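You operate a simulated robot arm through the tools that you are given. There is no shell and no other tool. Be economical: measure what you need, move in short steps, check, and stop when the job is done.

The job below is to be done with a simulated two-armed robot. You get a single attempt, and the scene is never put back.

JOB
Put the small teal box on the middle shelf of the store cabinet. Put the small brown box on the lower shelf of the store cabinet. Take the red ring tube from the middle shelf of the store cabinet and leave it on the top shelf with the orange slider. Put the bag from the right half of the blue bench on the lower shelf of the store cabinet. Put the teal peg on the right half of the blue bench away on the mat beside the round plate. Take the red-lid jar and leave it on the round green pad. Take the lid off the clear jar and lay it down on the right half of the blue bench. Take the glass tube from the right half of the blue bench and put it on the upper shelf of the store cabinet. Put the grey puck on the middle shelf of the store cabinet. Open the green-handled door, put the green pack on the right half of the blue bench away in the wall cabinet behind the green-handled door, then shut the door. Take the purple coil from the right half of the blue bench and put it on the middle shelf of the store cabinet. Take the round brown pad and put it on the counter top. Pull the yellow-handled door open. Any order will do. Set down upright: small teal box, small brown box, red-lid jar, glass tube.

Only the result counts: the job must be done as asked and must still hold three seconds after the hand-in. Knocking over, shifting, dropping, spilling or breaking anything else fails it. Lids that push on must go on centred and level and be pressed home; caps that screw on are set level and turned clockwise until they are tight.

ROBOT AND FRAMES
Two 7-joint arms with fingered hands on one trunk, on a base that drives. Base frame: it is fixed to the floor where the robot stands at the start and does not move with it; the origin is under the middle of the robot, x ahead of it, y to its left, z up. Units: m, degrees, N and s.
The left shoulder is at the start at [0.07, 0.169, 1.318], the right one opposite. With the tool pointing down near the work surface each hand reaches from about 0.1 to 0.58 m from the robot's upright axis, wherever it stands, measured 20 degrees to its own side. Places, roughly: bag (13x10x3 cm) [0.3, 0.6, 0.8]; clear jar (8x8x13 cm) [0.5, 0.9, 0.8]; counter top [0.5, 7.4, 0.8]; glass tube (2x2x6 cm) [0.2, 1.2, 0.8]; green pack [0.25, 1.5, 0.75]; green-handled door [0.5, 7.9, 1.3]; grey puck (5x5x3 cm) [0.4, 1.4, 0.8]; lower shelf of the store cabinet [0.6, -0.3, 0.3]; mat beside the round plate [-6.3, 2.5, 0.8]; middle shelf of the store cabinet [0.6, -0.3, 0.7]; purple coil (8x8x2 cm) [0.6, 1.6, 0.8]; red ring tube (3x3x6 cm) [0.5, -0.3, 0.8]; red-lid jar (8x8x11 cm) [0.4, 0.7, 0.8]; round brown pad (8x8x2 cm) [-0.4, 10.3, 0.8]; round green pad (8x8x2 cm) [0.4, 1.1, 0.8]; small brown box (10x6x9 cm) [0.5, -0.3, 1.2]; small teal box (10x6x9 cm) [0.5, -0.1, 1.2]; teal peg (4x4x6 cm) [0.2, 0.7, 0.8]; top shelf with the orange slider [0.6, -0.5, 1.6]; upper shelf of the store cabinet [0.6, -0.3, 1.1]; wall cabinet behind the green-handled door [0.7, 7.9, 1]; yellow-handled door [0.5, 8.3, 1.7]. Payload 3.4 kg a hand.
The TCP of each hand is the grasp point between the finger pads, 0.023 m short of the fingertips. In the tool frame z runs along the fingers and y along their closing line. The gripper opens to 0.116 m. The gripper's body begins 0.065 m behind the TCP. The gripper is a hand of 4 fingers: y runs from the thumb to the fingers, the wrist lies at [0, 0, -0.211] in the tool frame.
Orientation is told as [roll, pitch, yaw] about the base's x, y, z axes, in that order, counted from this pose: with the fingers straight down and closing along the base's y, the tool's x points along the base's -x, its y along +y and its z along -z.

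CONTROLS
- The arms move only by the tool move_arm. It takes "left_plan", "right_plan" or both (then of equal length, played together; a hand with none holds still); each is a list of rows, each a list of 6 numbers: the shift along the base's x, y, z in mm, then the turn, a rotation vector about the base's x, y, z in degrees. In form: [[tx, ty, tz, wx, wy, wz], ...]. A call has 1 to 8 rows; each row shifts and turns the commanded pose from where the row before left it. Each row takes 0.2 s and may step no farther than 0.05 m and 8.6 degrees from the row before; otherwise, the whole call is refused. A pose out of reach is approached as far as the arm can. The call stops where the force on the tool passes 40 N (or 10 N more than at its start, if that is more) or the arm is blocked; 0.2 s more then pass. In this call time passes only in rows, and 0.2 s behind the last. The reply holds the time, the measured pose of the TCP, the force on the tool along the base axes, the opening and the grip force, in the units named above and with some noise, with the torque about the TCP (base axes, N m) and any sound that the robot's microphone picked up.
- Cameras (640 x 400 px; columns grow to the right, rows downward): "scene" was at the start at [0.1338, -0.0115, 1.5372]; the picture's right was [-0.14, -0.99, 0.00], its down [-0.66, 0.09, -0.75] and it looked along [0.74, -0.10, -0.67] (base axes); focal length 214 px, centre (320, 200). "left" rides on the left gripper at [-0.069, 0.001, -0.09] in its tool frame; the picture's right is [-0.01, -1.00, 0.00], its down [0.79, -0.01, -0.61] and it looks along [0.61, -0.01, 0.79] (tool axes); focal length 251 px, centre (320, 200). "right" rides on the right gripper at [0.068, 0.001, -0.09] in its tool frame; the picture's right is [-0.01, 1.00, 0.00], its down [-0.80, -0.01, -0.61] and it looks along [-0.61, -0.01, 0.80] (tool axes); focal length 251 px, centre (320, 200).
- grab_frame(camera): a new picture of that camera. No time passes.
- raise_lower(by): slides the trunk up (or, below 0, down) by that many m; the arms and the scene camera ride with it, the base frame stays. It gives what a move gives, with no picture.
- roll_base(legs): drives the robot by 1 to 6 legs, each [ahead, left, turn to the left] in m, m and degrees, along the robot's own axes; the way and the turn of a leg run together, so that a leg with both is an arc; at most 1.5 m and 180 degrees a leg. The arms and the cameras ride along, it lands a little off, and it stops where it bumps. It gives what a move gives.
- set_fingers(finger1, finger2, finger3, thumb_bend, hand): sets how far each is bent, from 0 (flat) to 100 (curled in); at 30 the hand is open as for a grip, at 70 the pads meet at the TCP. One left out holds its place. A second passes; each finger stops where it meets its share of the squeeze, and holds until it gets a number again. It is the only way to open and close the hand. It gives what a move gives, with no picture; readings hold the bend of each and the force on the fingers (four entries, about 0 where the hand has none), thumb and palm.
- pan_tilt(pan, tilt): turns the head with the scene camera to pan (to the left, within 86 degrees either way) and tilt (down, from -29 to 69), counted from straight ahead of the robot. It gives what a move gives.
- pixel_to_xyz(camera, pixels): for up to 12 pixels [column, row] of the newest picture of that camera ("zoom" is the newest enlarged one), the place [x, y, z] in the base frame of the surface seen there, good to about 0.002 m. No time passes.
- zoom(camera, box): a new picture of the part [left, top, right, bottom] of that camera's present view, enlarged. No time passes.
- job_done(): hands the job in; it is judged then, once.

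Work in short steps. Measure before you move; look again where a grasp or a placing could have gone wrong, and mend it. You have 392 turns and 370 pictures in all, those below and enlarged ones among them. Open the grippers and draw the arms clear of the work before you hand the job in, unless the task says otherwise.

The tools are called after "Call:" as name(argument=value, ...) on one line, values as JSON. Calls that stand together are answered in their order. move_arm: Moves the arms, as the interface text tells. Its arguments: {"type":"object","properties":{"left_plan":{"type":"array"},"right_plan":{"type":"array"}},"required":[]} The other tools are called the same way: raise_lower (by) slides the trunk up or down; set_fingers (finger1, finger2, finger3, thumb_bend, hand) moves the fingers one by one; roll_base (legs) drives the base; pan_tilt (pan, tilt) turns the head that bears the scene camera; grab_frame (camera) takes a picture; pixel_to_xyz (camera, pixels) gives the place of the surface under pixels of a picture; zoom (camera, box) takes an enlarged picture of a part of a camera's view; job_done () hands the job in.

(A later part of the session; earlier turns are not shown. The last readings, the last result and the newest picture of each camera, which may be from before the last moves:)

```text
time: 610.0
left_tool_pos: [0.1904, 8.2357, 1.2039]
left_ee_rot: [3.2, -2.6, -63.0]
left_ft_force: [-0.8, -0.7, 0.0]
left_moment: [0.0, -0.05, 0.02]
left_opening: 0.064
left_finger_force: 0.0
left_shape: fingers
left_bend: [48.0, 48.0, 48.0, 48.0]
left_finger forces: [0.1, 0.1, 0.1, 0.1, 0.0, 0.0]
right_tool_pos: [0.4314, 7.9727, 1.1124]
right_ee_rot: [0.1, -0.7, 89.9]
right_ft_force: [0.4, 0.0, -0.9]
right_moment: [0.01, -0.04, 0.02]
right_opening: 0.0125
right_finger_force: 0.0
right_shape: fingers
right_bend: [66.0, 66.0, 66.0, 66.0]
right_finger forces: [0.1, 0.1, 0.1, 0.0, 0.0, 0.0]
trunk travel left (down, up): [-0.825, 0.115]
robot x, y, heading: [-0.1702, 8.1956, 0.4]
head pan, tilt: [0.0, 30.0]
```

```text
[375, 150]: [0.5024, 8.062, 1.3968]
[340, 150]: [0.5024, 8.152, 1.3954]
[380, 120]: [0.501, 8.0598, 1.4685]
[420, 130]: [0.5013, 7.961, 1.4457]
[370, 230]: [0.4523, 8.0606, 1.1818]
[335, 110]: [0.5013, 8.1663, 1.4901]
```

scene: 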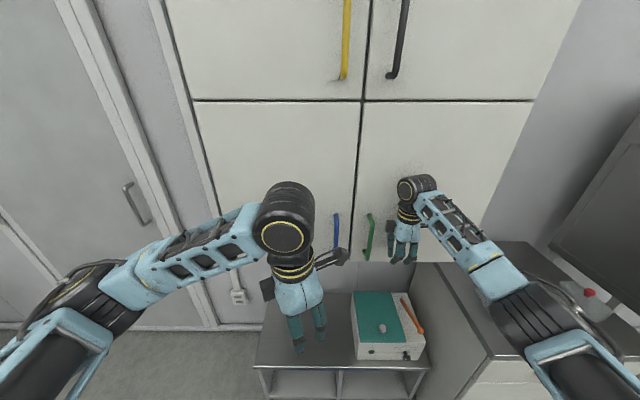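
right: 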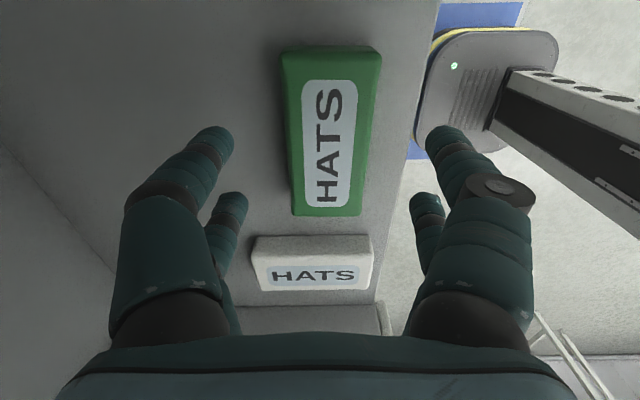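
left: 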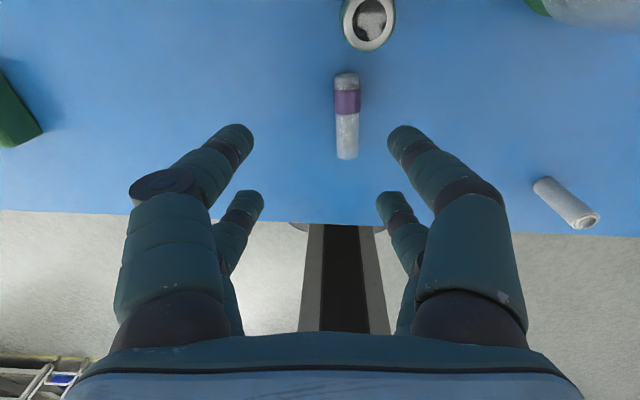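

The green door is flush shut (x≈0.501). Now the yellow door: back off, raise the trunk, turn the right hand to tool-forward at z≈1.62.

Call:
roll_base(legs=[[-0.4, 0, -0.4]])

Call:
raise_lower(by=0.115)

Call:
move_arm(right_plan=[[-10, 10, 10, 0, 0, -8.2], [-10, 10, 10, 0, 0, -8.2], [-10, 10, 10, 0, 0, -8.2], [-10, 10, 10, 0, 0, -8.2], [-10, 10, 10, 0, 0, -8.2], [-10, 10, 10, 0, 0, -8.2], [-10, 10, 10, 0, 0, -8.2], [-10, 10, 10, 0, 0, -8.2]])

Call:
move_arm(right_plan=[[0, 10, 10, 0, 0, -8.2], [0, 10, 10, 0, 0, -8.2], [0, 0, 10, 0, 0, -7.5], [5, 0, 30, 0, -8.2, 0], [5, 0, 30, 0, -8.2, 0], [5, 0, 30, 0, -8.2, 0], [5, 0, 30, 0, -8.2, 0], [5, 0, 30, 0, -8.2, 0]])

Call:
move_arm(right_plan=[[0, 0, 25, 0, -8.2, 0], [0, 0, 25, 0, -8.2, 0], [0, 0, 25, 0, -8.2, 0], [0, 0, 20, 0, -8.2, 0], [0, 0, 20, 0, -8.2, 0], [0, 0, 20, 0, -7.5, 0]])

Call:
set_fingers(hand="right", finger1=46, finger2=46, finger3=46, thumb_bend=46)

Call:
grab_frame(camera="right")

Call:
pan_tilt(pan=0, tilt=10)

Call:
grab_frame(camera="scene")

```text
time: 612.5
left_tool_pos: [-0.2015, 8.2319, 1.2007]
left_ee_rot: [3.0, -2.5, -63.6]
left_ft_force: [0.0, 0.1, 0.3]
left_moment: [0.0, 0.01, -0.03]
left_opening: 0.064
left_finger_force: 0.1
left_shape: fingers
left_bend: [48.0, 48.0, 48.0, 48.0]
left_finger forces: [0.0, 0.0, 0.1, 0.0, 0.1, 0.1]
right_tool_pos: [0.0372, 7.9667, 1.1092]
right_ee_rot: [0.5, -0.8, 89.2]
right_ft_force: [-0.5, 0.4, 0.7]
right_moment: [0.02, 0.03, 0.0]
right_opening: 0.0124
right_finger_force: 0.0
right_shape: fingers
right_bend: [66.0, 66.0, 66.0, 66.0]
right_finger forces: [0.0, 0.0, 0.0, 0.0, 0.0, 0.0]
trunk travel left (down, up): [-0.825, 0.115]
robot x, y, heading: [-0.5644, 8.1982, -0.3]
head pan, tilt: [0.0, 30.0]
```

```text
time: 614.0
left_tool_pos: [-0.2021, 8.2312, 1.3159]
left_ee_rot: [3.0, -2.5, -63.6]
left_ft_force: [0.2, -0.3, 0.4]
left_moment: [0.01, 0.01, 0.0]
left_opening: 0.0641
left_finger_force: 0.0
left_shape: fingers
left_bend: [48.0, 48.0, 48.0, 48.0]
left_finger forces: [0.0, 0.0, 0.0, 0.0, 0.0, 0.0]
right_tool_pos: [0.035, 7.9667, 1.2243]
right_ee_rot: [0.4, -0.8, 89.2]
right_ft_force: [0.4, 0.1, -0.4]
right_moment: [-0.01, 0.0, 0.0]
right_opening: 0.0124
right_finger_force: 0.1
right_shape: fingers
right_bend: [66.0, 66.0, 66.0, 66.0]
right_finger forces: [0.1, 0.0, 0.0, 0.0, 0.1, 0.0]
trunk travel left (down, up): [-0.94, 0.0]
robot x, y, heading: [-0.5663, 8.1984, 0.0]
head pan, tilt: [0.0, 30.0]
```

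```text
time: 615.8
left_tool_pos: [-0.2032, 8.232, 1.3158]
left_ee_rot: [2.9, -2.5, -63.6]
left_ft_force: [0.5, -0.6, 0.2]
left_moment: [0.01, -0.03, 0.01]
left_opening: 0.0642
left_finger_force: 0.0
left_shape: fingers
left_bend: [48.0, 48.0, 48.0, 48.0]
left_finger forces: [0.0, 0.0, 0.0, 0.0, 0.1, 0.0]
right_tool_pos: [-0.0464, 8.0468, 1.3058]
right_ee_rot: [0.4, -0.7, 23.6]
right_ft_force: [0.9, 0.5, 0.3]
right_moment: [-0.01, 0.01, 0.02]
right_opening: 0.0123
right_finger_force: 0.1
right_shape: fingers
right_bend: [66.0, 66.0, 66.0, 66.0]
right_finger forces: [0.0, 0.0, 0.1, 0.0, 0.0, 0.0]
trunk travel left (down, up): [-0.94, 0.0]
robot x, y, heading: [-0.5652, 8.1959, 0.0]
head pan, tilt: [0.0, 30.0]
```

```text
time: 617.6
left_tool_pos: [-0.2029, 8.2318, 1.3176]
left_ee_rot: [2.9, -2.4, -63.6]
left_ft_force: [0.6, 0.4, 0.2]
left_moment: [0.0, 0.0, 0.03]
left_opening: 0.0642
left_finger_force: 0.0
left_shape: fingers
left_bend: [48.0, 48.0, 48.0, 48.0]
left_finger forces: [0.0, 0.0, 0.0, 0.0, 0.0, 0.0]
right_tool_pos: [-0.0203, 8.0666, 1.4849]
right_ee_rot: [0.6, -41.9, -0.3]
right_ft_force: [-0.3, -0.3, -0.3]
right_moment: [0.02, 0.0, -0.02]
right_opening: 0.0122
right_finger_force: 0.0
right_shape: fingers
right_bend: [66.0, 66.0, 66.0, 66.0]
right_finger forces: [0.0, 0.1, 0.1, 0.0, 0.0, 0.1]
trunk travel left (down, up): [-0.94, 0.0]
robot x, y, heading: [-0.5635, 8.1969, -0.1]
head pan, tilt: [0.0, 30.0]
```

```text
time: 619.0
left_tool_pos: [-0.2006, 8.2322, 1.3161]
left_ee_rot: [3.0, -2.5, -63.6]
left_ft_force: [0.1, -0.6, -0.7]
left_moment: [-0.02, 0.01, 0.0]
left_opening: 0.064
left_finger_force: 0.1
left_shape: fingers
left_bend: [48.0, 48.0, 48.0, 48.0]
left_finger forces: [0.0, 0.0, 0.1, 0.0, 0.1, 0.0]
right_tool_pos: [-0.0211, 8.0671, 1.6204]
right_ee_rot: [149.0, -89.6, -148.6]
right_ft_force: [-0.7, -1.0, 0.8]
right_moment: [-0.02, 0.02, -0.01]
right_opening: 0.0125
right_finger_force: 0.1
right_shape: fingers
right_bend: [66.0, 66.0, 66.0, 66.0]
right_finger forces: [0.0, 0.1, 0.0, 0.0, 0.1, 0.0]
trunk travel left (down, up): [-0.94, 0.0]
robot x, y, heading: [-0.5648, 8.1923, -0.1]
head pan, tilt: [0.0, 30.0]
```

```text
time: 620.0
left_tool_pos: [-0.2019, 8.2323, 1.3157]
left_ee_rot: [3.1, -2.5, -63.6]
left_ft_force: [0.1, 0.5, -0.2]
left_moment: [0.0, 0.03, -0.01]
left_opening: 0.0642
left_finger_force: 0.0
left_shape: fingers
left_bend: [48.0, 48.0, 48.0, 48.0]
left_finger forces: [0.0, 0.1, 0.0, 0.0, 0.1, 0.0]
right_tool_pos: [-0.0204, 8.0658, 1.6206]
right_ee_rot: [134.0, -89.7, -133.6]
right_ft_force: [0.8, 0.5, -0.3]
right_moment: [-0.01, 0.01, -0.02]
right_opening: 0.0694
right_finger_force: 0.0
right_shape: fingers
right_bend: [46.0, 46.0, 46.0, 46.0]
right_finger forces: [0.0, 0.1, 0.0, 0.0, 0.1, 0.0]
trunk travel left (down, up): [-0.94, 0.0]
robot x, y, heading: [-0.5668, 8.1949, 0.1]
head pan, tilt: [0.0, 30.0]
```

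```text
130 pictures are left
```

right: 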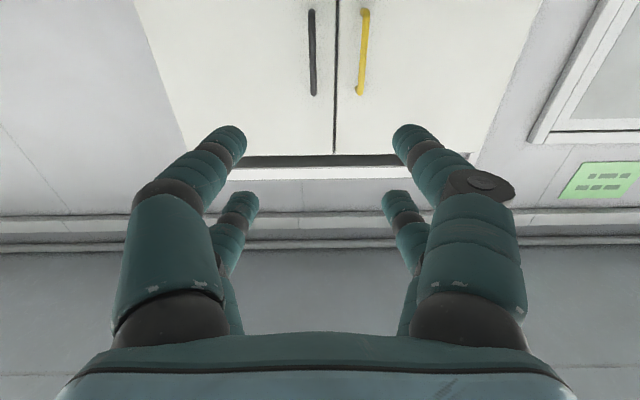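

```text
time: 620.8
left_tool_pos: [-0.2024, 8.2312, 1.3159]
left_ee_rot: [2.9, -2.5, -63.6]
left_ft_force: [0.4, -0.7, -0.2]
left_moment: [0.01, 0.0, -0.02]
left_opening: 0.064
left_finger_force: 0.0
left_shape: fingers
left_bend: [48.0, 48.0, 48.0, 48.0]
left_finger forces: [0.0, 0.0, 0.1, 0.1, 0.1, 0.1]
right_tool_pos: [-0.0207, 8.0652, 1.6188]
right_ee_rot: [134.1, -89.7, -133.6]
right_ft_force: [-0.1, 0.2, -0.5]
right_moment: [-0.02, 0.0, -0.03]
right_opening: 0.0694
right_finger_force: 0.0
right_shape: fingers
right_bend: [46.0, 46.0, 46.0, 46.0]
right_finger forces: [0.0, 0.0, 0.0, 0.0, 0.0, 0.0]
trunk travel left (down, up): [-0.94, 0.0]
robot x, y, heading: [-0.5659, 8.1969, 0.2]
head pan, tilt: [0.0, 10.0]
```

```text
129 pictures are left
```

scene: 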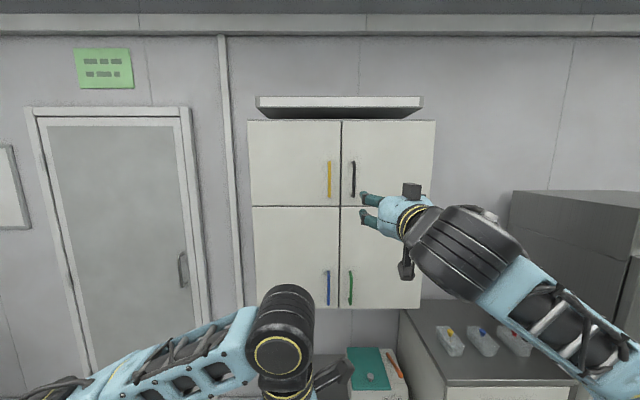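

Shift left 0.088, drive forward 0.36 and check alignment with the yellow bar.

Call:
pixel_to_xyz(camera="right", pixels=[[363, 30], [361, 70], [360, 90]])

Call:
roll_base(legs=[[0.36, 0.088, 0]])

Call:
grab_frame(camera="right")

```text
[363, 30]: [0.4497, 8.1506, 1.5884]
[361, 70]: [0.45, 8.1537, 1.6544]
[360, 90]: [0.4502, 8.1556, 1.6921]
```

```text
time: 623.2
left_tool_pos: [0.1563, 8.3173, 1.3163]
left_ee_rot: [3.1, -2.6, -63.7]
left_ft_force: [-0.4, -0.6, -0.5]
left_moment: [-0.01, -0.04, 0.0]
left_opening: 0.0642
left_finger_force: 0.1
left_shape: fingers
left_bend: [48.0, 48.0, 48.0, 48.0]
left_finger forces: [0.0, 0.0, 0.1, 0.0, 0.0, 0.1]
right_tool_pos: [0.3392, 8.1511, 1.6203]
right_ee_rot: [145.4, -89.6, -145.2]
right_ft_force: [0.3, -0.2, -0.2]
right_moment: [0.01, 0.01, -0.03]
right_opening: 0.0696
right_finger_force: 0.1
right_shape: fingers
right_bend: [46.0, 46.0, 46.0, 46.0]
right_finger forces: [0.0, 0.0, 0.0, 0.1, 0.0, 0.0]
trunk travel left (down, up): [-0.94, 0.0]
robot x, y, heading: [-0.2021, 8.2854, -0.5]
head pan, tilt: [0.0, 10.0]
```

```text
128 pictures are left
```

right: 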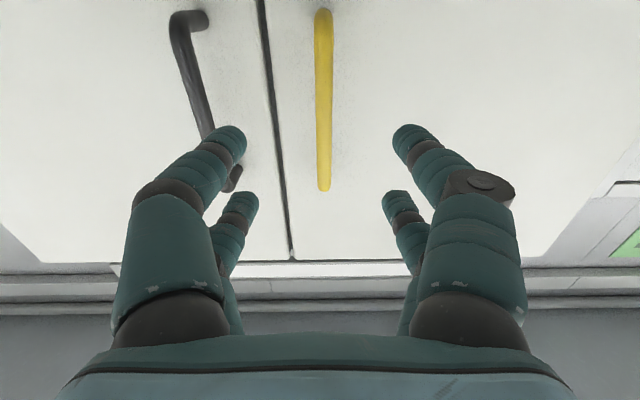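

Aligned. Advance 0.113, grip the yellow bar, and swing the robot 20° clockwise about the left hinge.

Call:
roll_base(legs=[[0.113, 0.002, 0]])

Call:
set_fingers(hand="right", finger1=74, finger2=74, finger3=74, thumb_bend=74)

Call:
grab_frame(camera="right")

Call:
roll_base(legs=[[-0.07, 0.206, -20]])

Call:
grab_frame(camera="scene")

```text
time: 624.4
left_tool_pos: [0.2652, 8.3177, 1.3166]
left_ee_rot: [3.2, -2.7, -63.7]
left_ft_force: [-0.3, 0.4, -0.1]
left_moment: [0.0, -0.01, 0.01]
left_opening: 0.0643
left_finger_force: 0.1
left_shape: fingers
left_bend: [48.0, 48.0, 48.0, 48.0]
left_finger forces: [0.0, 0.0, 0.1, 0.0, 0.0, 0.1]
right_tool_pos: [0.4449, 8.154, 1.6218]
right_ee_rot: [158.1, -89.4, -157.8]
right_ft_force: [-0.6, -0.2, 0.3]
right_moment: [0.03, 0.02, -0.01]
right_opening: 0.0696
right_finger_force: 0.0
right_shape: fingers
right_bend: [46.0, 46.0, 46.0, 46.0]
right_finger forces: [0.0, 0.0, 0.0, 0.0, 0.0, 0.0]
trunk travel left (down, up): [-0.94, 0.0]
robot x, y, heading: [-0.0933, 8.2853, -0.2]
head pan, tilt: [0.0, 10.0]
```

```text
time: 625.4
left_tool_pos: [0.2739, 8.32, 1.3164]
left_ee_rot: [3.0, -2.5, -63.7]
left_ft_force: [-0.3, 0.3, 0.5]
left_moment: [0.0, 0.0, 0.0]
left_opening: 0.0639
left_finger_force: 0.1
left_shape: fingers
left_bend: [48.0, 48.0, 48.0, 48.0]
left_finger forces: [0.1, 0.0, 0.0, 0.1, 0.0, 0.1]
right_tool_pos: [0.4554, 8.1538, 1.6188]
right_ee_rot: [135.0, -89.8, -134.8]
right_ft_force: [3.1, 1.1, -0.6]
right_moment: [0.02, 0.01, -0.02]
right_opening: 0.0
right_finger_force: 0.0
right_shape: fingers
right_bend: [72.0, 72.0, 73.0, 72.0]
right_finger forces: [0.0, 0.0, 0.0, 0.1, 0.0, 0.0]
trunk travel left (down, up): [-0.94, 0.0]
robot x, y, heading: [-0.0916, 8.2858, -0.3]
head pan, tilt: [0.0, 10.0]
```

```text
127 pictures are left
```

right: 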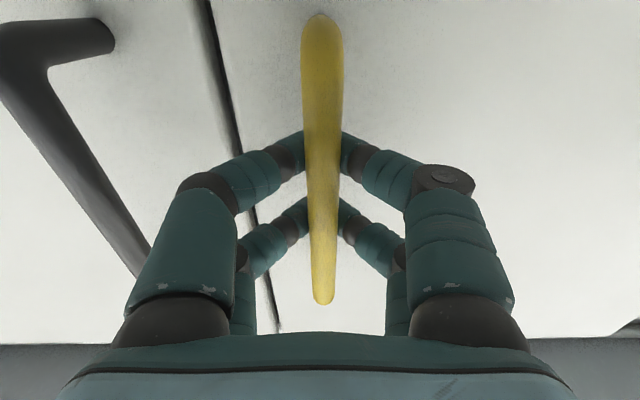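

```text
time: 627.1
left_tool_pos: [0.2305, 8.4052, 1.3145]
left_ee_rot: [3.0, -2.4, -83.8]
left_ft_force: [0.6, -0.1, 0.0]
left_moment: [0.03, -0.04, 0.0]
left_opening: 0.0642
left_finger_force: 0.0
left_shape: fingers
left_bend: [48.0, 48.0, 48.0, 48.0]
left_finger forces: [0.1, 0.1, 0.0, 0.1, 0.0, 0.0]
right_tool_pos: [0.3442, 8.1851, 1.6178]
right_ee_rot: [111.4, -89.6, -131.2]
right_ft_force: [-0.4, 1.0, 0.1]
right_moment: [-0.02, 0.02, 0.01]
right_opening: 0.0
right_finger_force: 0.0
right_shape: fingers
right_bend: [72.0, 72.0, 73.0, 72.0]
right_finger forces: [0.1, 0.0, 0.0, 0.0, 0.1, 0.1]
trunk travel left (down, up): [-0.94, 0.0]
robot x, y, heading: [-0.1232, 8.5007, -20.2]
head pan, tilt: [0.0, 10.0]
```

```text
126 pictures are left
```

scene: 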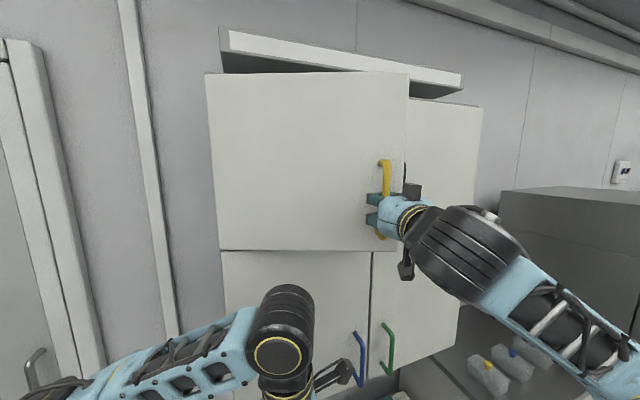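

It opens. Continue 20° + 20°.

Call:
roll_base(legs=[[-0.07, 0.206, -20]])

Call:
roll_base(legs=[[-0.07, 0.206, -20]])

Call:
grab_frame(camera="scene")

Call:
grab_frame(camera="right")

```text
time: 628.7
left_tool_pos: [0.2194, 8.5026, 1.3159]
left_ee_rot: [3.0, -2.4, -103.7]
left_ft_force: [-0.1, 0.2, 0.0]
left_moment: [0.01, 0.01, 0.03]
left_opening: 0.0641
left_finger_force: 0.1
left_shape: fingers
left_bend: [48.0, 48.0, 48.0, 48.0]
left_finger forces: [0.1, 0.0, 0.0, 0.0, 0.1, 0.0]
right_tool_pos: [0.2517, 8.2568, 1.6184]
right_ee_rot: [111.6, -89.7, -151.2]
right_ft_force: [-1.2, 0.8, -0.2]
right_moment: [0.03, 0.0, 0.05]
right_opening: 0.0001
right_finger_force: 0.0
right_shape: fingers
right_bend: [72.0, 72.0, 73.0, 72.0]
right_finger forces: [0.0, 0.1, 0.1, 0.0, 0.0, 0.0]
trunk travel left (down, up): [-0.94, 0.0]
robot x, y, heading: [-0.0811, 8.7106, -40.3]
head pan, tilt: [0.0, 10.0]
```

```text
time: 630.4
left_tool_pos: [0.2419, 8.5963, 1.3152]
left_ee_rot: [3.0, -2.4, -123.8]
left_ft_force: [-0.2, -0.1, -0.8]
left_moment: [0.01, -0.04, 0.04]
left_opening: 0.0639
left_finger_force: 0.1
left_shape: fingers
left_bend: [48.0, 48.0, 48.0, 48.0]
left_finger forces: [0.0, 0.1, 0.0, 0.0, 0.1, 0.0]
right_tool_pos: [0.1886, 8.3559, 1.6185]
right_ee_rot: [109.4, -89.6, -169.3]
right_ft_force: [-1.1, 0.2, -0.7]
right_moment: [-0.01, 0.01, -0.02]
right_opening: 0.0002
right_finger_force: 0.1
right_shape: fingers
right_bend: [72.0, 72.0, 73.0, 72.0]
right_finger forces: [0.0, 0.0, 0.1, 0.0, 0.0, 0.1]
trunk travel left (down, up): [-0.94, 0.0]
robot x, y, heading: [0.0347, 8.8987, -60.4]
head pan, tilt: [0.0, 10.0]
```

```text
125 pictures are left
```

scene: 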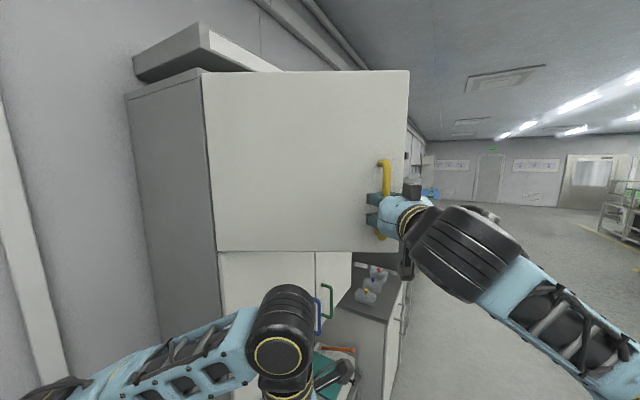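

```text
124 pictures are left
```

right: 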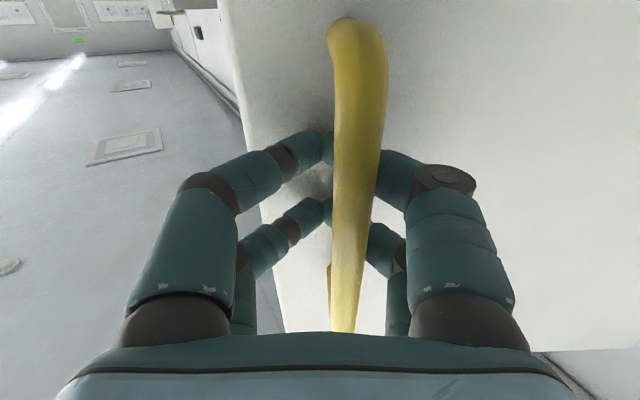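

Door ~60° open; one more 20° swing, then release.

Call:
roll_base(legs=[[-0.07, 0.206, -20]])

Call:
set_fingers(hand="right", finger1=38, finger2=38, finger3=38, thumb_bend=38)

Call:
roll_base(legs=[[-0.2, 0, 0]])

Call:
grab_frame(camera="scene")

```text
time: 632.1
left_tool_pos: [0.2982, 8.6786, 1.3155]
left_ee_rot: [2.9, -2.5, -143.6]
left_ft_force: [0.6, -0.7, -1.2]
left_moment: [0.0, -0.03, -0.02]
left_opening: 0.0638
left_finger_force: 0.1
left_shape: fingers
left_bend: [48.0, 48.0, 48.0, 48.0]
left_finger forces: [0.0, 0.0, 0.0, 0.0, 0.0, 0.0]
right_tool_pos: [0.1659, 8.4705, 1.6196]
right_ee_rot: [108.3, -89.6, 172.1]
right_ft_force: [-0.2, -0.6, 0.6]
right_moment: [0.0, 0.02, 0.05]
right_opening: 0.0
right_finger_force: 0.1
right_shape: fingers
right_bend: [72.0, 72.0, 73.0, 72.0]
right_finger forces: [0.0, 0.0, 0.0, 0.0, 0.0, 0.1]
trunk travel left (down, up): [-0.94, 0.0]
robot x, y, heading: [0.2031, 9.0296, -80.5]
head pan, tilt: [0.0, 10.0]
```

```text
time: 633.1
left_tool_pos: [0.3014, 8.681, 1.3165]
left_ee_rot: [3.0, -2.7, -143.6]
left_ft_force: [-0.6, -0.6, -0.9]
left_moment: [0.0, -0.03, 0.03]
left_opening: 0.0641
left_finger_force: 0.1
left_shape: fingers
left_bend: [48.0, 48.0, 48.0, 48.0]
left_finger forces: [0.1, 0.0, 0.0, 0.0, 0.0, 0.0]
right_tool_pos: [0.1696, 8.4725, 1.62]
right_ee_rot: [137.4, -89.7, 143.1]
right_ft_force: [-0.4, -0.2, 0.0]
right_moment: [0.0, -0.02, 0.04]
right_opening: 0.0935
right_finger_force: 0.1
right_shape: fingers
right_bend: [38.0, 38.0, 38.0, 38.0]
right_finger forces: [0.1, 0.1, 0.0, 0.0, 0.1, 0.0]
trunk travel left (down, up): [-0.94, 0.0]
robot x, y, heading: [0.2033, 9.0331, -80.1]
head pan, tilt: [0.0, 10.0]
```

```text
time: 634.7
left_tool_pos: [0.2678, 8.8725, 1.3144]
left_ee_rot: [2.7, -2.5, -143.5]
left_ft_force: [0.6, 0.8, 0.2]
left_moment: [0.03, -0.01, 0.02]
left_opening: 0.0642
left_finger_force: 0.1
left_shape: fingers
left_bend: [48.0, 48.0, 48.0, 48.0]
left_finger forces: [0.1, 0.0, 0.1, 0.0, 0.1, 0.0]
right_tool_pos: [0.138, 8.6633, 1.6174]
right_ee_rot: [74.2, -89.8, -153.8]
right_ft_force: [0.0, -0.6, -0.3]
right_moment: [0.01, 0.0, -0.01]
right_opening: 0.0935
right_finger_force: 0.1
right_shape: fingers
right_bend: [38.0, 38.0, 38.0, 38.0]
right_finger forces: [0.1, 0.0, 0.1, 0.1, 0.0, 0.0]
trunk travel left (down, up): [-0.94, 0.0]
robot x, y, heading: [0.1697, 9.2299, -79.8]
head pan, tilt: [0.0, 10.0]
```

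```text
123 pictures are left
```

scene: 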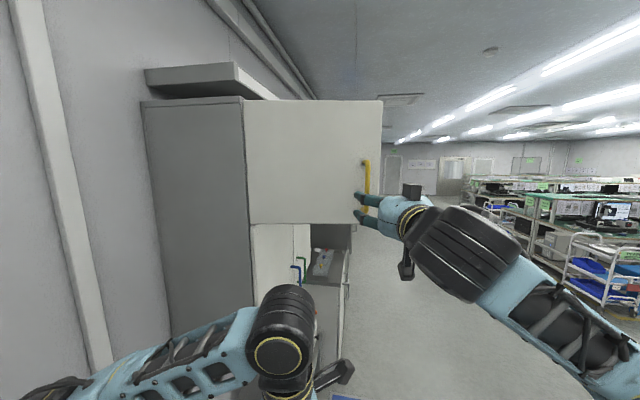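

Yellow door is ~80° open. Now go for the brown pad: strafe clear, turn to face the far table, and lower the right hand to tool-down.

Call:
roll_base(legs=[[0.1, -0.9, 0], [0, 0, 170]])

Call:
pan_tilt(pan=0, tilt=25)

Call:
grab_frame(camera="scene")

```text
time: 646.4
left_tool_pos: [-0.737, 9.3333, 1.3148]
left_ee_rot: [3.0, -2.5, 26.0]
left_ft_force: [-0.2, -0.1, 0.2]
left_moment: [-0.01, 0.01, 0.03]
left_opening: 0.0642
left_finger_force: 0.0
left_shape: fingers
left_bend: [48.0, 48.0, 48.0, 48.0]
left_finger forces: [0.0, 0.1, 0.1, 0.0, 0.0, 0.1]
right_tool_pos: [-0.5696, 9.5146, 1.6201]
right_ee_rot: [126.1, -89.7, -36.2]
right_ft_force: [1.2, 0.8, 1.3]
right_moment: [0.02, -0.01, 0.0]
right_opening: 0.0934
right_finger_force: 0.2
right_shape: fingers
right_bend: [38.0, 38.0, 38.0, 38.0]
right_finger forces: [0.0, 0.0, 0.0, 0.0, 0.1, 0.0]
trunk travel left (down, up): [-0.94, 0.0]
robot x, y, heading: [-0.7062, 8.9693, 89.1]
head pan, tilt: [0.0, 10.0]
```

```text
time: 647.2
left_tool_pos: [-0.7381, 9.334, 1.3171]
left_ee_rot: [3.0, -2.4, 26.0]
left_ft_force: [0.2, -0.2, -0.3]
left_moment: [-0.03, 0.01, 0.0]
left_opening: 0.0642
left_finger_force: 0.0
left_shape: fingers
left_bend: [48.0, 48.0, 48.0, 48.0]
left_finger forces: [0.0, 0.1, 0.0, 0.0, 0.0, 0.0]
right_tool_pos: [-0.5708, 9.5149, 1.6191]
right_ee_rot: [126.7, -89.7, -36.8]
right_ft_force: [-0.5, 0.9, -0.6]
right_moment: [-0.03, 0.01, 0.03]
right_opening: 0.0931
right_finger_force: 0.1
right_shape: fingers
right_bend: [38.0, 38.0, 38.0, 38.0]
right_finger forces: [0.0, 0.0, 0.1, 0.0, 0.0, 0.0]
trunk travel left (down, up): [-0.94, 0.0]
robot x, y, heading: [-0.7065, 8.9676, 89.2]
head pan, tilt: [0.0, 25.0]
```

```text
122 pictures are left
```

scene: 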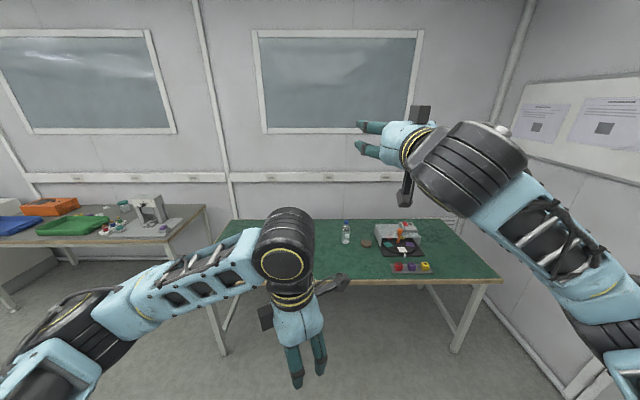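

The table ahead holds a bottle, a brown disc near (366,243), a soldering unit. Zoom.

Call:
zoom(camera="scene", box=[310, 200, 470, 300])

Call:
pixel_to_xyz(camera="zoom", pixels=[[225, 170], [208, 172], [242, 172], [225, 160], [225, 182], [145, 170], [320, 215], [250, 310], [310, 160]])

```text
4.00 times, centred on (390, 250) of scene
```

zoom: 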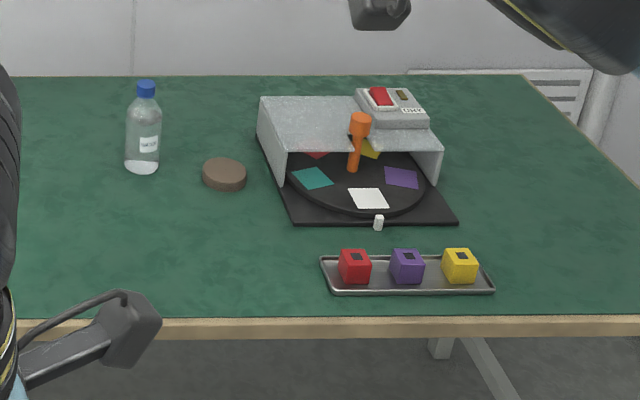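

```text
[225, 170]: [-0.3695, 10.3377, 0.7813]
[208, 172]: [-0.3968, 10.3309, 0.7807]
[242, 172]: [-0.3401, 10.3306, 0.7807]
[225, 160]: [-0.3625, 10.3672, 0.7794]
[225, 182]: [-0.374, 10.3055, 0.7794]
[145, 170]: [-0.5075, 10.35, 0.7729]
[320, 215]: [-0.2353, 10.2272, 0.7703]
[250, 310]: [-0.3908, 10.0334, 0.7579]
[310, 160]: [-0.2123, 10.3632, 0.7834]
```

Brown pad centre (-0.3685,10.335), top 0.78; I'll grip it fore-aft to avoid bottle and machine. Bring the right hand to tool-down (axes: forward is now +y).

Call:
roll_base(legs=[[0.1, -0.2, 0.8]])

Call:
move_arm(right_plan=[[0, -8, -35, -8.2, 0, 0], [0, -8, -35, -8.2, 0, 0], [0, -8, -35, -8.2, 0, 0], [0, -8, -35, -8.2, 0, 0], [0, -8, -35, -8.2, 0, 0], [0, -8, -35, -8.2, 0, 0], [0, -8, -35, -8.2, 0, 0], [0, -8, -35, -8.2, 0, 0]])

Call:
move_arm(right_plan=[[0, -5, -30, -8.2, 0, 0], [0, -5, -30, -8.2, 0, 0], [0, -5, -30, -8, 0, 0], [0, 0, 0, 0, 0, 8.3], [0, 0, 0, 0, 0, 8.3], [0, 0, 0, 0, 0, 8.3], [0, 0, 0, 0, 0, 8.3], [0, 0, 0, 0, 0, 8.3]])

Call:
move_arm(right_plan=[[0, 0, 0, 0, 0, 8.3], [0, 0, 0, 0, 0, 8.3], [0, 0, 0, 0, 0, 8.3], [0, 0, 0, 0, 0, 8.3], [0, 0, 0, 0, 0, 8.3], [0, 0, 0, 0, 0, 7]])

Call:
grab_frame(camera="scene")

```text
time: 648.9
left_tool_pos: [-0.5447, 9.4307, 1.3167]
left_ee_rot: [3.0, -2.7, 26.7]
left_ft_force: [0.3, 0.7, 0.0]
left_moment: [-0.04, -0.01, 0.02]
left_opening: 0.064
left_finger_force: 0.0
left_shape: fingers
left_bend: [48.0, 48.0, 48.0, 48.0]
left_finger forces: [0.0, 0.0, 0.0, 0.0, 0.0, 0.0]
right_tool_pos: [-0.3816, 9.6133, 1.6219]
right_ee_rot: [175.8, -89.7, -85.1]
right_ft_force: [-0.1, -0.2, 0.0]
right_moment: [-0.03, 0.02, -0.03]
right_opening: 0.0932
right_finger_force: 0.1
right_shape: fingers
right_bend: [38.0, 38.0, 38.0, 38.0]
right_finger forces: [0.0, 0.1, 0.0, 0.0, 0.0, 0.0]
trunk travel left (down, up): [-0.94, 0.0]
robot x, y, heading: [-0.5021, 9.071, 90.3]
head pan, tilt: [0.0, 25.0]
```

```text
time: 650.7
left_tool_pos: [-0.54, 9.4332, 1.3154]
left_ee_rot: [2.9, -2.6, 26.7]
left_ft_force: [-0.5, 0.2, 0.1]
left_moment: [0.0, 0.0, 0.02]
left_opening: 0.0641
left_finger_force: 0.0
left_shape: fingers
left_bend: [48.0, 48.0, 48.0, 48.0]
left_finger forces: [0.0, 0.0, 0.1, 0.0, 0.0, 0.1]
right_tool_pos: [-0.3765, 9.55, 1.3402]
right_ee_rot: [0.8, -24.4, 89.8]
right_ft_force: [0.2, -0.3, -0.1]
right_moment: [-0.03, 0.0, 0.04]
right_opening: 0.0935
right_finger_force: 0.0
right_shape: fingers
right_bend: [38.0, 38.0, 38.0, 38.0]
right_finger forces: [0.0, 0.0, 0.0, 0.1, 0.0, 0.0]
trunk travel left (down, up): [-0.94, 0.0]
robot x, y, heading: [-0.5044, 9.073, 89.9]
head pan, tilt: [0.0, 25.0]
```

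```text
time: 652.5
left_tool_pos: [-0.5407, 9.4321, 1.3163]
left_ee_rot: [3.0, -2.6, 26.7]
left_ft_force: [-1.0, 0.1, -0.3]
left_moment: [-0.01, -0.01, -0.03]
left_opening: 0.0641
left_finger_force: 0.1
left_shape: fingers
left_bend: [48.0, 48.0, 48.0, 48.0]
left_finger forces: [0.0, 0.0, 0.0, 0.1, 0.0, 0.0]
right_tool_pos: [-0.3757, 9.5355, 1.2496]
right_ee_rot: [0.7, -0.3, 131.5]
right_ft_force: [0.3, 0.1, 0.3]
right_moment: [-0.03, -0.03, 0.01]
right_opening: 0.0935
right_finger_force: 0.0
right_shape: fingers
right_bend: [38.0, 38.0, 38.0, 38.0]
right_finger forces: [0.1, 0.0, 0.1, 0.1, 0.1, 0.0]
trunk travel left (down, up): [-0.94, 0.0]
robot x, y, heading: [-0.5034, 9.0753, 90.1]
head pan, tilt: [0.0, 25.0]
```

```text
time: 653.9
left_tool_pos: [-0.5408, 9.4326, 1.3163]
left_ee_rot: [3.0, -2.5, 26.7]
left_ft_force: [-0.1, 0.3, 0.3]
left_moment: [-0.01, 0.0, -0.01]
left_opening: 0.064
left_finger_force: 0.0
left_shape: fingers
left_bend: [48.0, 48.0, 48.0, 48.0]
left_finger forces: [0.0, 0.1, 0.0, 0.0, 0.0, 0.0]
right_tool_pos: [-0.376, 9.5371, 1.2503]
right_ee_rot: [0.7, -0.1, 179.9]
right_ft_force: [0.4, 0.5, -0.2]
right_moment: [0.04, -0.05, -0.01]
right_opening: 0.0936
right_finger_force: 0.1
right_shape: fingers
right_bend: [38.0, 38.0, 38.0, 38.0]
right_finger forces: [0.0, 0.0, 0.0, 0.0, 0.0, 0.1]
trunk travel left (down, up): [-0.94, 0.0]
robot x, y, heading: [-0.5031, 9.0705, 90.0]
head pan, tilt: [0.0, 25.0]
```

```text
120 pictures are left
```

scene: 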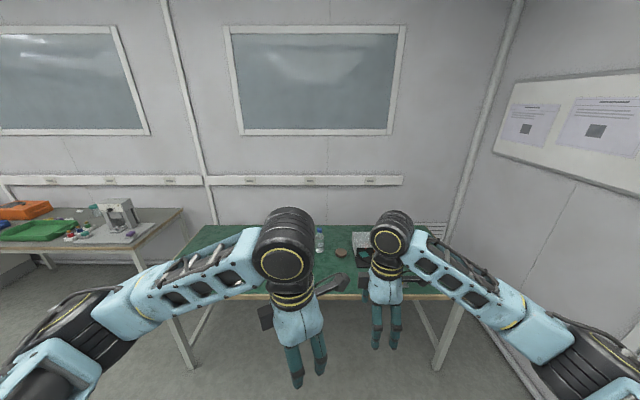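

Drive up to the table (0.70 m), lower the trunk 0.2, and look.

Call:
roll_base(legs=[[0.7, 0, 0]])

Call:
raise_lower(by=-0.2)

Call:
grab_frame(camera="right")

Call:
pan_tilt(pan=-5, tilt=50)

Call:
grab_frame(camera="scene")

```text
time: 657.7
left_tool_pos: [-0.5423, 10.1281, 1.316]
left_ee_rot: [3.0, -2.5, 26.6]
left_ft_force: [-0.1, 0.0, -0.1]
left_moment: [0.05, 0.0, -0.02]
left_opening: 0.0641
left_finger_force: 0.0
left_shape: fingers
left_bend: [48.0, 48.0, 48.0, 48.0]
left_finger forces: [0.0, 0.0, 0.1, 0.1, 0.0, 0.0]
right_tool_pos: [-0.3781, 10.2312, 1.2502]
right_ee_rot: [0.7, -0.2, 179.8]
right_ft_force: [-0.6, 0.0, 0.3]
right_moment: [0.01, 0.01, 0.06]
right_opening: 0.0935
right_finger_force: 0.1
right_shape: fingers
right_bend: [38.0, 38.0, 38.0, 38.0]
right_finger forces: [0.0, 0.0, 0.0, 0.0, 0.0, 0.0]
trunk travel left (down, up): [-0.94, 0.0]
robot x, y, heading: [-0.5011, 9.7692, 89.9]
head pan, tilt: [0.0, 25.0]
```

```text
time: 659.9
left_tool_pos: [-0.5427, 10.129, 1.1159]
left_ee_rot: [3.0, -2.6, 26.7]
left_ft_force: [-0.8, 0.7, 0.3]
left_moment: [-0.02, -0.02, -0.01]
left_opening: 0.064
left_finger_force: 0.0
left_shape: fingers
left_bend: [48.0, 48.0, 48.0, 48.0]
left_finger forces: [0.0, 0.1, 0.0, 0.0, 0.0, 0.1]
right_tool_pos: [-0.3776, 10.2336, 1.0494]
right_ee_rot: [0.7, -0.2, 179.9]
right_ft_force: [-0.2, -0.2, 1.3]
right_moment: [-0.03, -0.01, 0.0]
right_opening: 0.0934
right_finger_force: 0.2
right_shape: fingers
right_bend: [38.0, 38.0, 38.0, 38.0]
right_finger forces: [0.0, 0.0, 0.0, 0.0, 0.0, 0.1]
trunk travel left (down, up): [-0.74, 0.2]
robot x, y, heading: [-0.5036, 9.7677, 90.3]
head pan, tilt: [0.0, 25.0]
```

```text
119 pictures are left
```

right: 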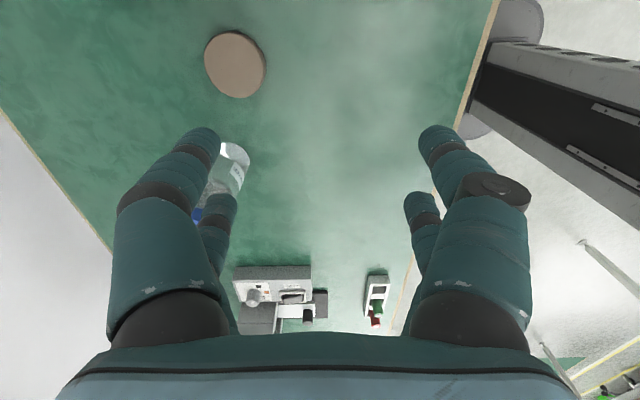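

```text
time: 660.8
left_tool_pos: [-0.5427, 10.1298, 1.1163]
left_ee_rot: [3.0, -2.6, 26.7]
left_ft_force: [-0.3, -0.6, 0.3]
left_moment: [0.01, -0.02, 0.03]
left_opening: 0.0644
left_finger_force: 0.1
left_shape: fingers
left_bend: [48.0, 48.0, 48.0, 48.0]
left_finger forces: [0.0, 0.0, 0.0, 0.0, 0.0, 0.0]
right_tool_pos: [-0.3782, 10.2328, 1.0506]
right_ee_rot: [0.7, -0.2, 179.8]
right_ft_force: [-1.5, -0.5, -0.1]
right_moment: [0.03, -0.02, -0.01]
right_opening: 0.0934
right_finger_force: 0.0
right_shape: fingers
right_bend: [38.0, 38.0, 38.0, 38.0]
right_finger forces: [0.0, 0.0, 0.0, 0.0, 0.1, 0.1]
trunk travel left (down, up): [-0.74, 0.2]
robot x, y, heading: [-0.5078, 9.7661, 90.1]
head pan, tilt: [-5.0, 50.0]
```

```text
118 pictures are left
```

scene: 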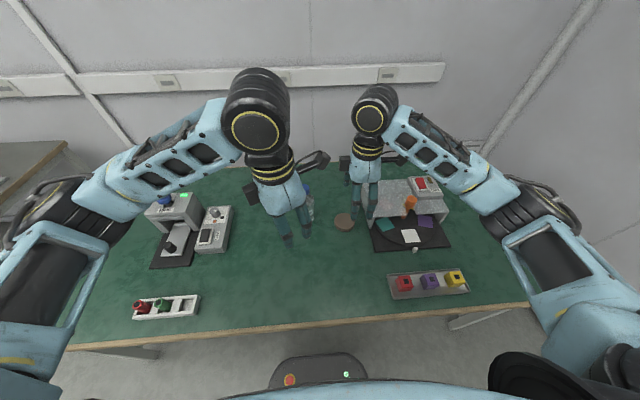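

Measure the pad, the machine's left edge and height.

Call:
pixel_to_xyz(camera="right", pixels=[[208, 62], [262, 68], [235, 36], [238, 94], [235, 65], [225, 165]])

Call:
pixel_to_xyz(camera="scene", pixels=[[376, 190], [374, 212], [373, 245], [395, 190], [409, 203], [344, 222], [308, 205], [335, 160]])

```text
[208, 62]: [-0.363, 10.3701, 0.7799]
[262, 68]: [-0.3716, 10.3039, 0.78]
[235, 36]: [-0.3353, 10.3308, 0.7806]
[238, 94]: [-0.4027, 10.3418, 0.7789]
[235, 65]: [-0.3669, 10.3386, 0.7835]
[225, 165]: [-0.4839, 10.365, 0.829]
```

```text
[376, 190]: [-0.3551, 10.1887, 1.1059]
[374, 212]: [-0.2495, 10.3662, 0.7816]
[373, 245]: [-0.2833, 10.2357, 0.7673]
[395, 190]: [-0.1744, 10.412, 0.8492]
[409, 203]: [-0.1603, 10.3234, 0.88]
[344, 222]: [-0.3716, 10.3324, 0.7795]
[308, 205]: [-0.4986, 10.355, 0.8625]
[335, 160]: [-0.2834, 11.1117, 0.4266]
```

Pad centre (-0.368,10.337). Move over and descend to z≈0.788; grip fore-aft.

Call:
move_arm(right_plan=[[5, 35, 0, 0, 0, 0], [5, 35, 0, 0, 0, 0], [0, 34, -20, 0, 0, 0], [0, 0, -45, 0, 0, 0], [0, 0, -45, 0, 0, 0], [0, 0, -45, 0, 0, 0], [0, 0, -45, 0, 0, 0], [0, 0, -40, 0, 0, 0]])

Call:
grab_frame(camera="right")

```text
time: 662.6
left_tool_pos: [-0.5432, 10.1289, 1.116]
left_ee_rot: [2.8, -2.5, 26.7]
left_ft_force: [0.5, 0.2, 0.2]
left_moment: [0.0, 0.0, 0.0]
left_opening: 0.064
left_finger_force: 0.0
left_shape: fingers
left_bend: [48.0, 48.0, 48.0, 48.0]
left_finger forces: [0.0, 0.0, 0.0, 0.1, 0.0, 0.0]
right_tool_pos: [-0.3691, 10.3359, 0.8088]
right_ee_rot: [0.7, -0.2, 179.9]
right_ft_force: [0.1, -0.8, -0.6]
right_moment: [-0.01, -0.01, -0.02]
right_opening: 0.0936
right_finger_force: 0.1
right_shape: fingers
right_bend: [38.0, 38.0, 38.0, 38.0]
right_finger forces: [0.1, 0.1, 0.0, 0.0, 0.1, 0.1]
trunk travel left (down, up): [-0.74, 0.2]
robot x, y, heading: [-0.5041, 9.7703, 90.1]
head pan, tilt: [-5.0, 50.0]
```

```text
117 pictures are left
```

right: 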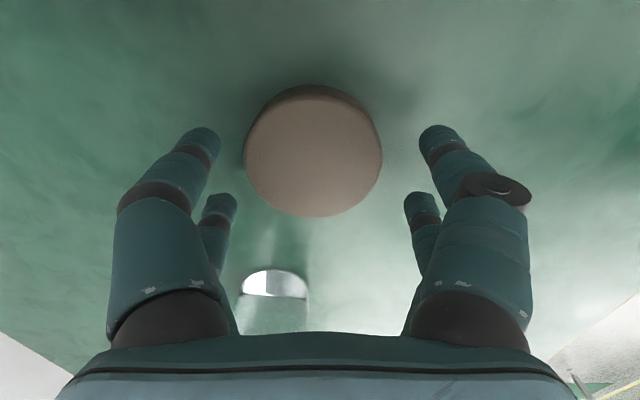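

Descend 20 mm, shift 4 mm forward, close, lift.

Call:
move_arm(right_plan=[[0, 4, -12, 0, 0, 0], [0, 0, -8, 0, 0, 0]])

Call:
set_fingers(hand="right", finger1=66, finger2=66, finger3=66, thumb_bend=66)

Call:
move_arm(right_plan=[[0, 0, 20, 0, 0, 0], [0, 0, 40, 0, 0, 0], [0, 0, 45, 0, 0, 0], [0, 0, 45, 0, 0, 0]])

Call:
grab_frame(camera="right")

```text
time: 663.2
left_tool_pos: [-0.5435, 10.1303, 1.1173]
left_ee_rot: [3.0, -2.5, 26.8]
left_ft_force: [0.2, 0.8, 0.1]
left_moment: [0.02, -0.03, 0.0]
left_opening: 0.064
left_finger_force: 0.2
left_shape: fingers
left_bend: [48.0, 48.0, 48.0, 48.0]
left_finger forces: [0.1, 0.0, 0.0, 0.1, 0.0, 0.0]
right_tool_pos: [-0.3686, 10.3417, 0.7888]
right_ee_rot: [0.6, -0.3, 179.8]
right_ft_force: [-0.3, 0.4, 1.4]
right_moment: [0.0, 0.01, 0.01]
right_opening: 0.0937
right_finger_force: 0.0
right_shape: fingers
right_bend: [38.0, 38.0, 38.0, 38.0]
right_finger forces: [0.0, 0.0, 0.0, 0.1, 0.1, 0.0]
trunk travel left (down, up): [-0.74, 0.2]
robot x, y, heading: [-0.5087, 9.7687, 89.9]
head pan, tilt: [-5.0, 50.0]
```

```text
time: 664.2
left_tool_pos: [-0.5425, 10.1301, 1.1165]
left_ee_rot: [3.0, -2.6, 26.7]
left_ft_force: [0.2, -0.8, 0.5]
left_moment: [0.01, -0.02, 0.02]
left_opening: 0.0644
left_finger_force: 0.1
left_shape: fingers
left_bend: [48.0, 48.0, 48.0, 48.0]
left_finger forces: [0.0, 0.0, 0.0, 0.0, 0.1, 0.0]
right_tool_pos: [-0.3694, 10.3406, 0.7896]
right_ee_rot: [0.7, -0.2, 179.8]
right_ft_force: [-0.4, 0.1, 0.1]
right_moment: [0.01, 0.02, -0.01]
right_opening: 0.0618
right_finger_force: 20.1
right_shape: fingers
right_bend: [45.0, 44.0, 51.0, 54.0]
right_finger forces: [9.2, 11.1, 6.5, 0.1, 13.2, 0.1]
trunk travel left (down, up): [-0.74, 0.2]
robot x, y, heading: [-0.5052, 9.7694, 90.1]
head pan, tilt: [-5.0, 50.0]
```

```text
time: 665.2
left_tool_pos: [-0.5431, 10.1284, 1.1167]
left_ee_rot: [3.0, -2.5, 26.7]
left_ft_force: [-0.6, 0.0, -0.5]
left_moment: [0.0, 0.0, 0.02]
left_opening: 0.064
left_finger_force: 0.1
left_shape: fingers
left_bend: [48.0, 48.0, 48.0, 48.0]
left_finger forces: [0.0, 0.0, 0.1, 0.0, 0.1, 0.1]
right_tool_pos: [-0.3686, 10.3424, 0.9381]
right_ee_rot: [0.7, -0.2, 179.9]
right_ft_force: [-0.5, 0.9, -0.6]
right_moment: [0.04, -0.02, -0.02]
right_opening: 0.0615
right_finger_force: 20.5
right_shape: fingers
right_bend: [45.0, 44.0, 51.0, 54.0]
right_finger forces: [9.3, 11.5, 6.5, 0.1, 13.4, 0.0]
trunk travel left (down, up): [-0.74, 0.2]
robot x, y, heading: [-0.5075, 9.7694, 90.2]
head pan, tilt: [-5.0, 50.0]
```

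```text
116 pictures are left
```

right: 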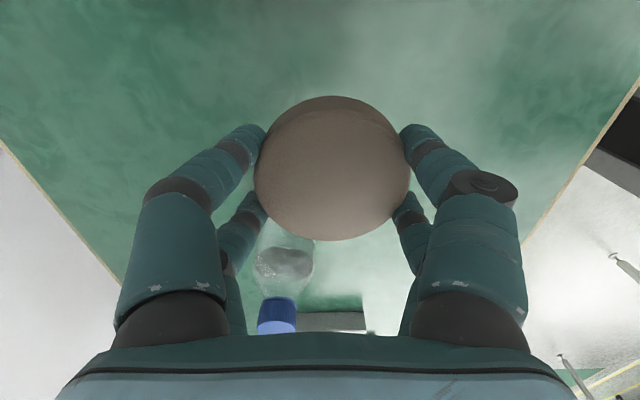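

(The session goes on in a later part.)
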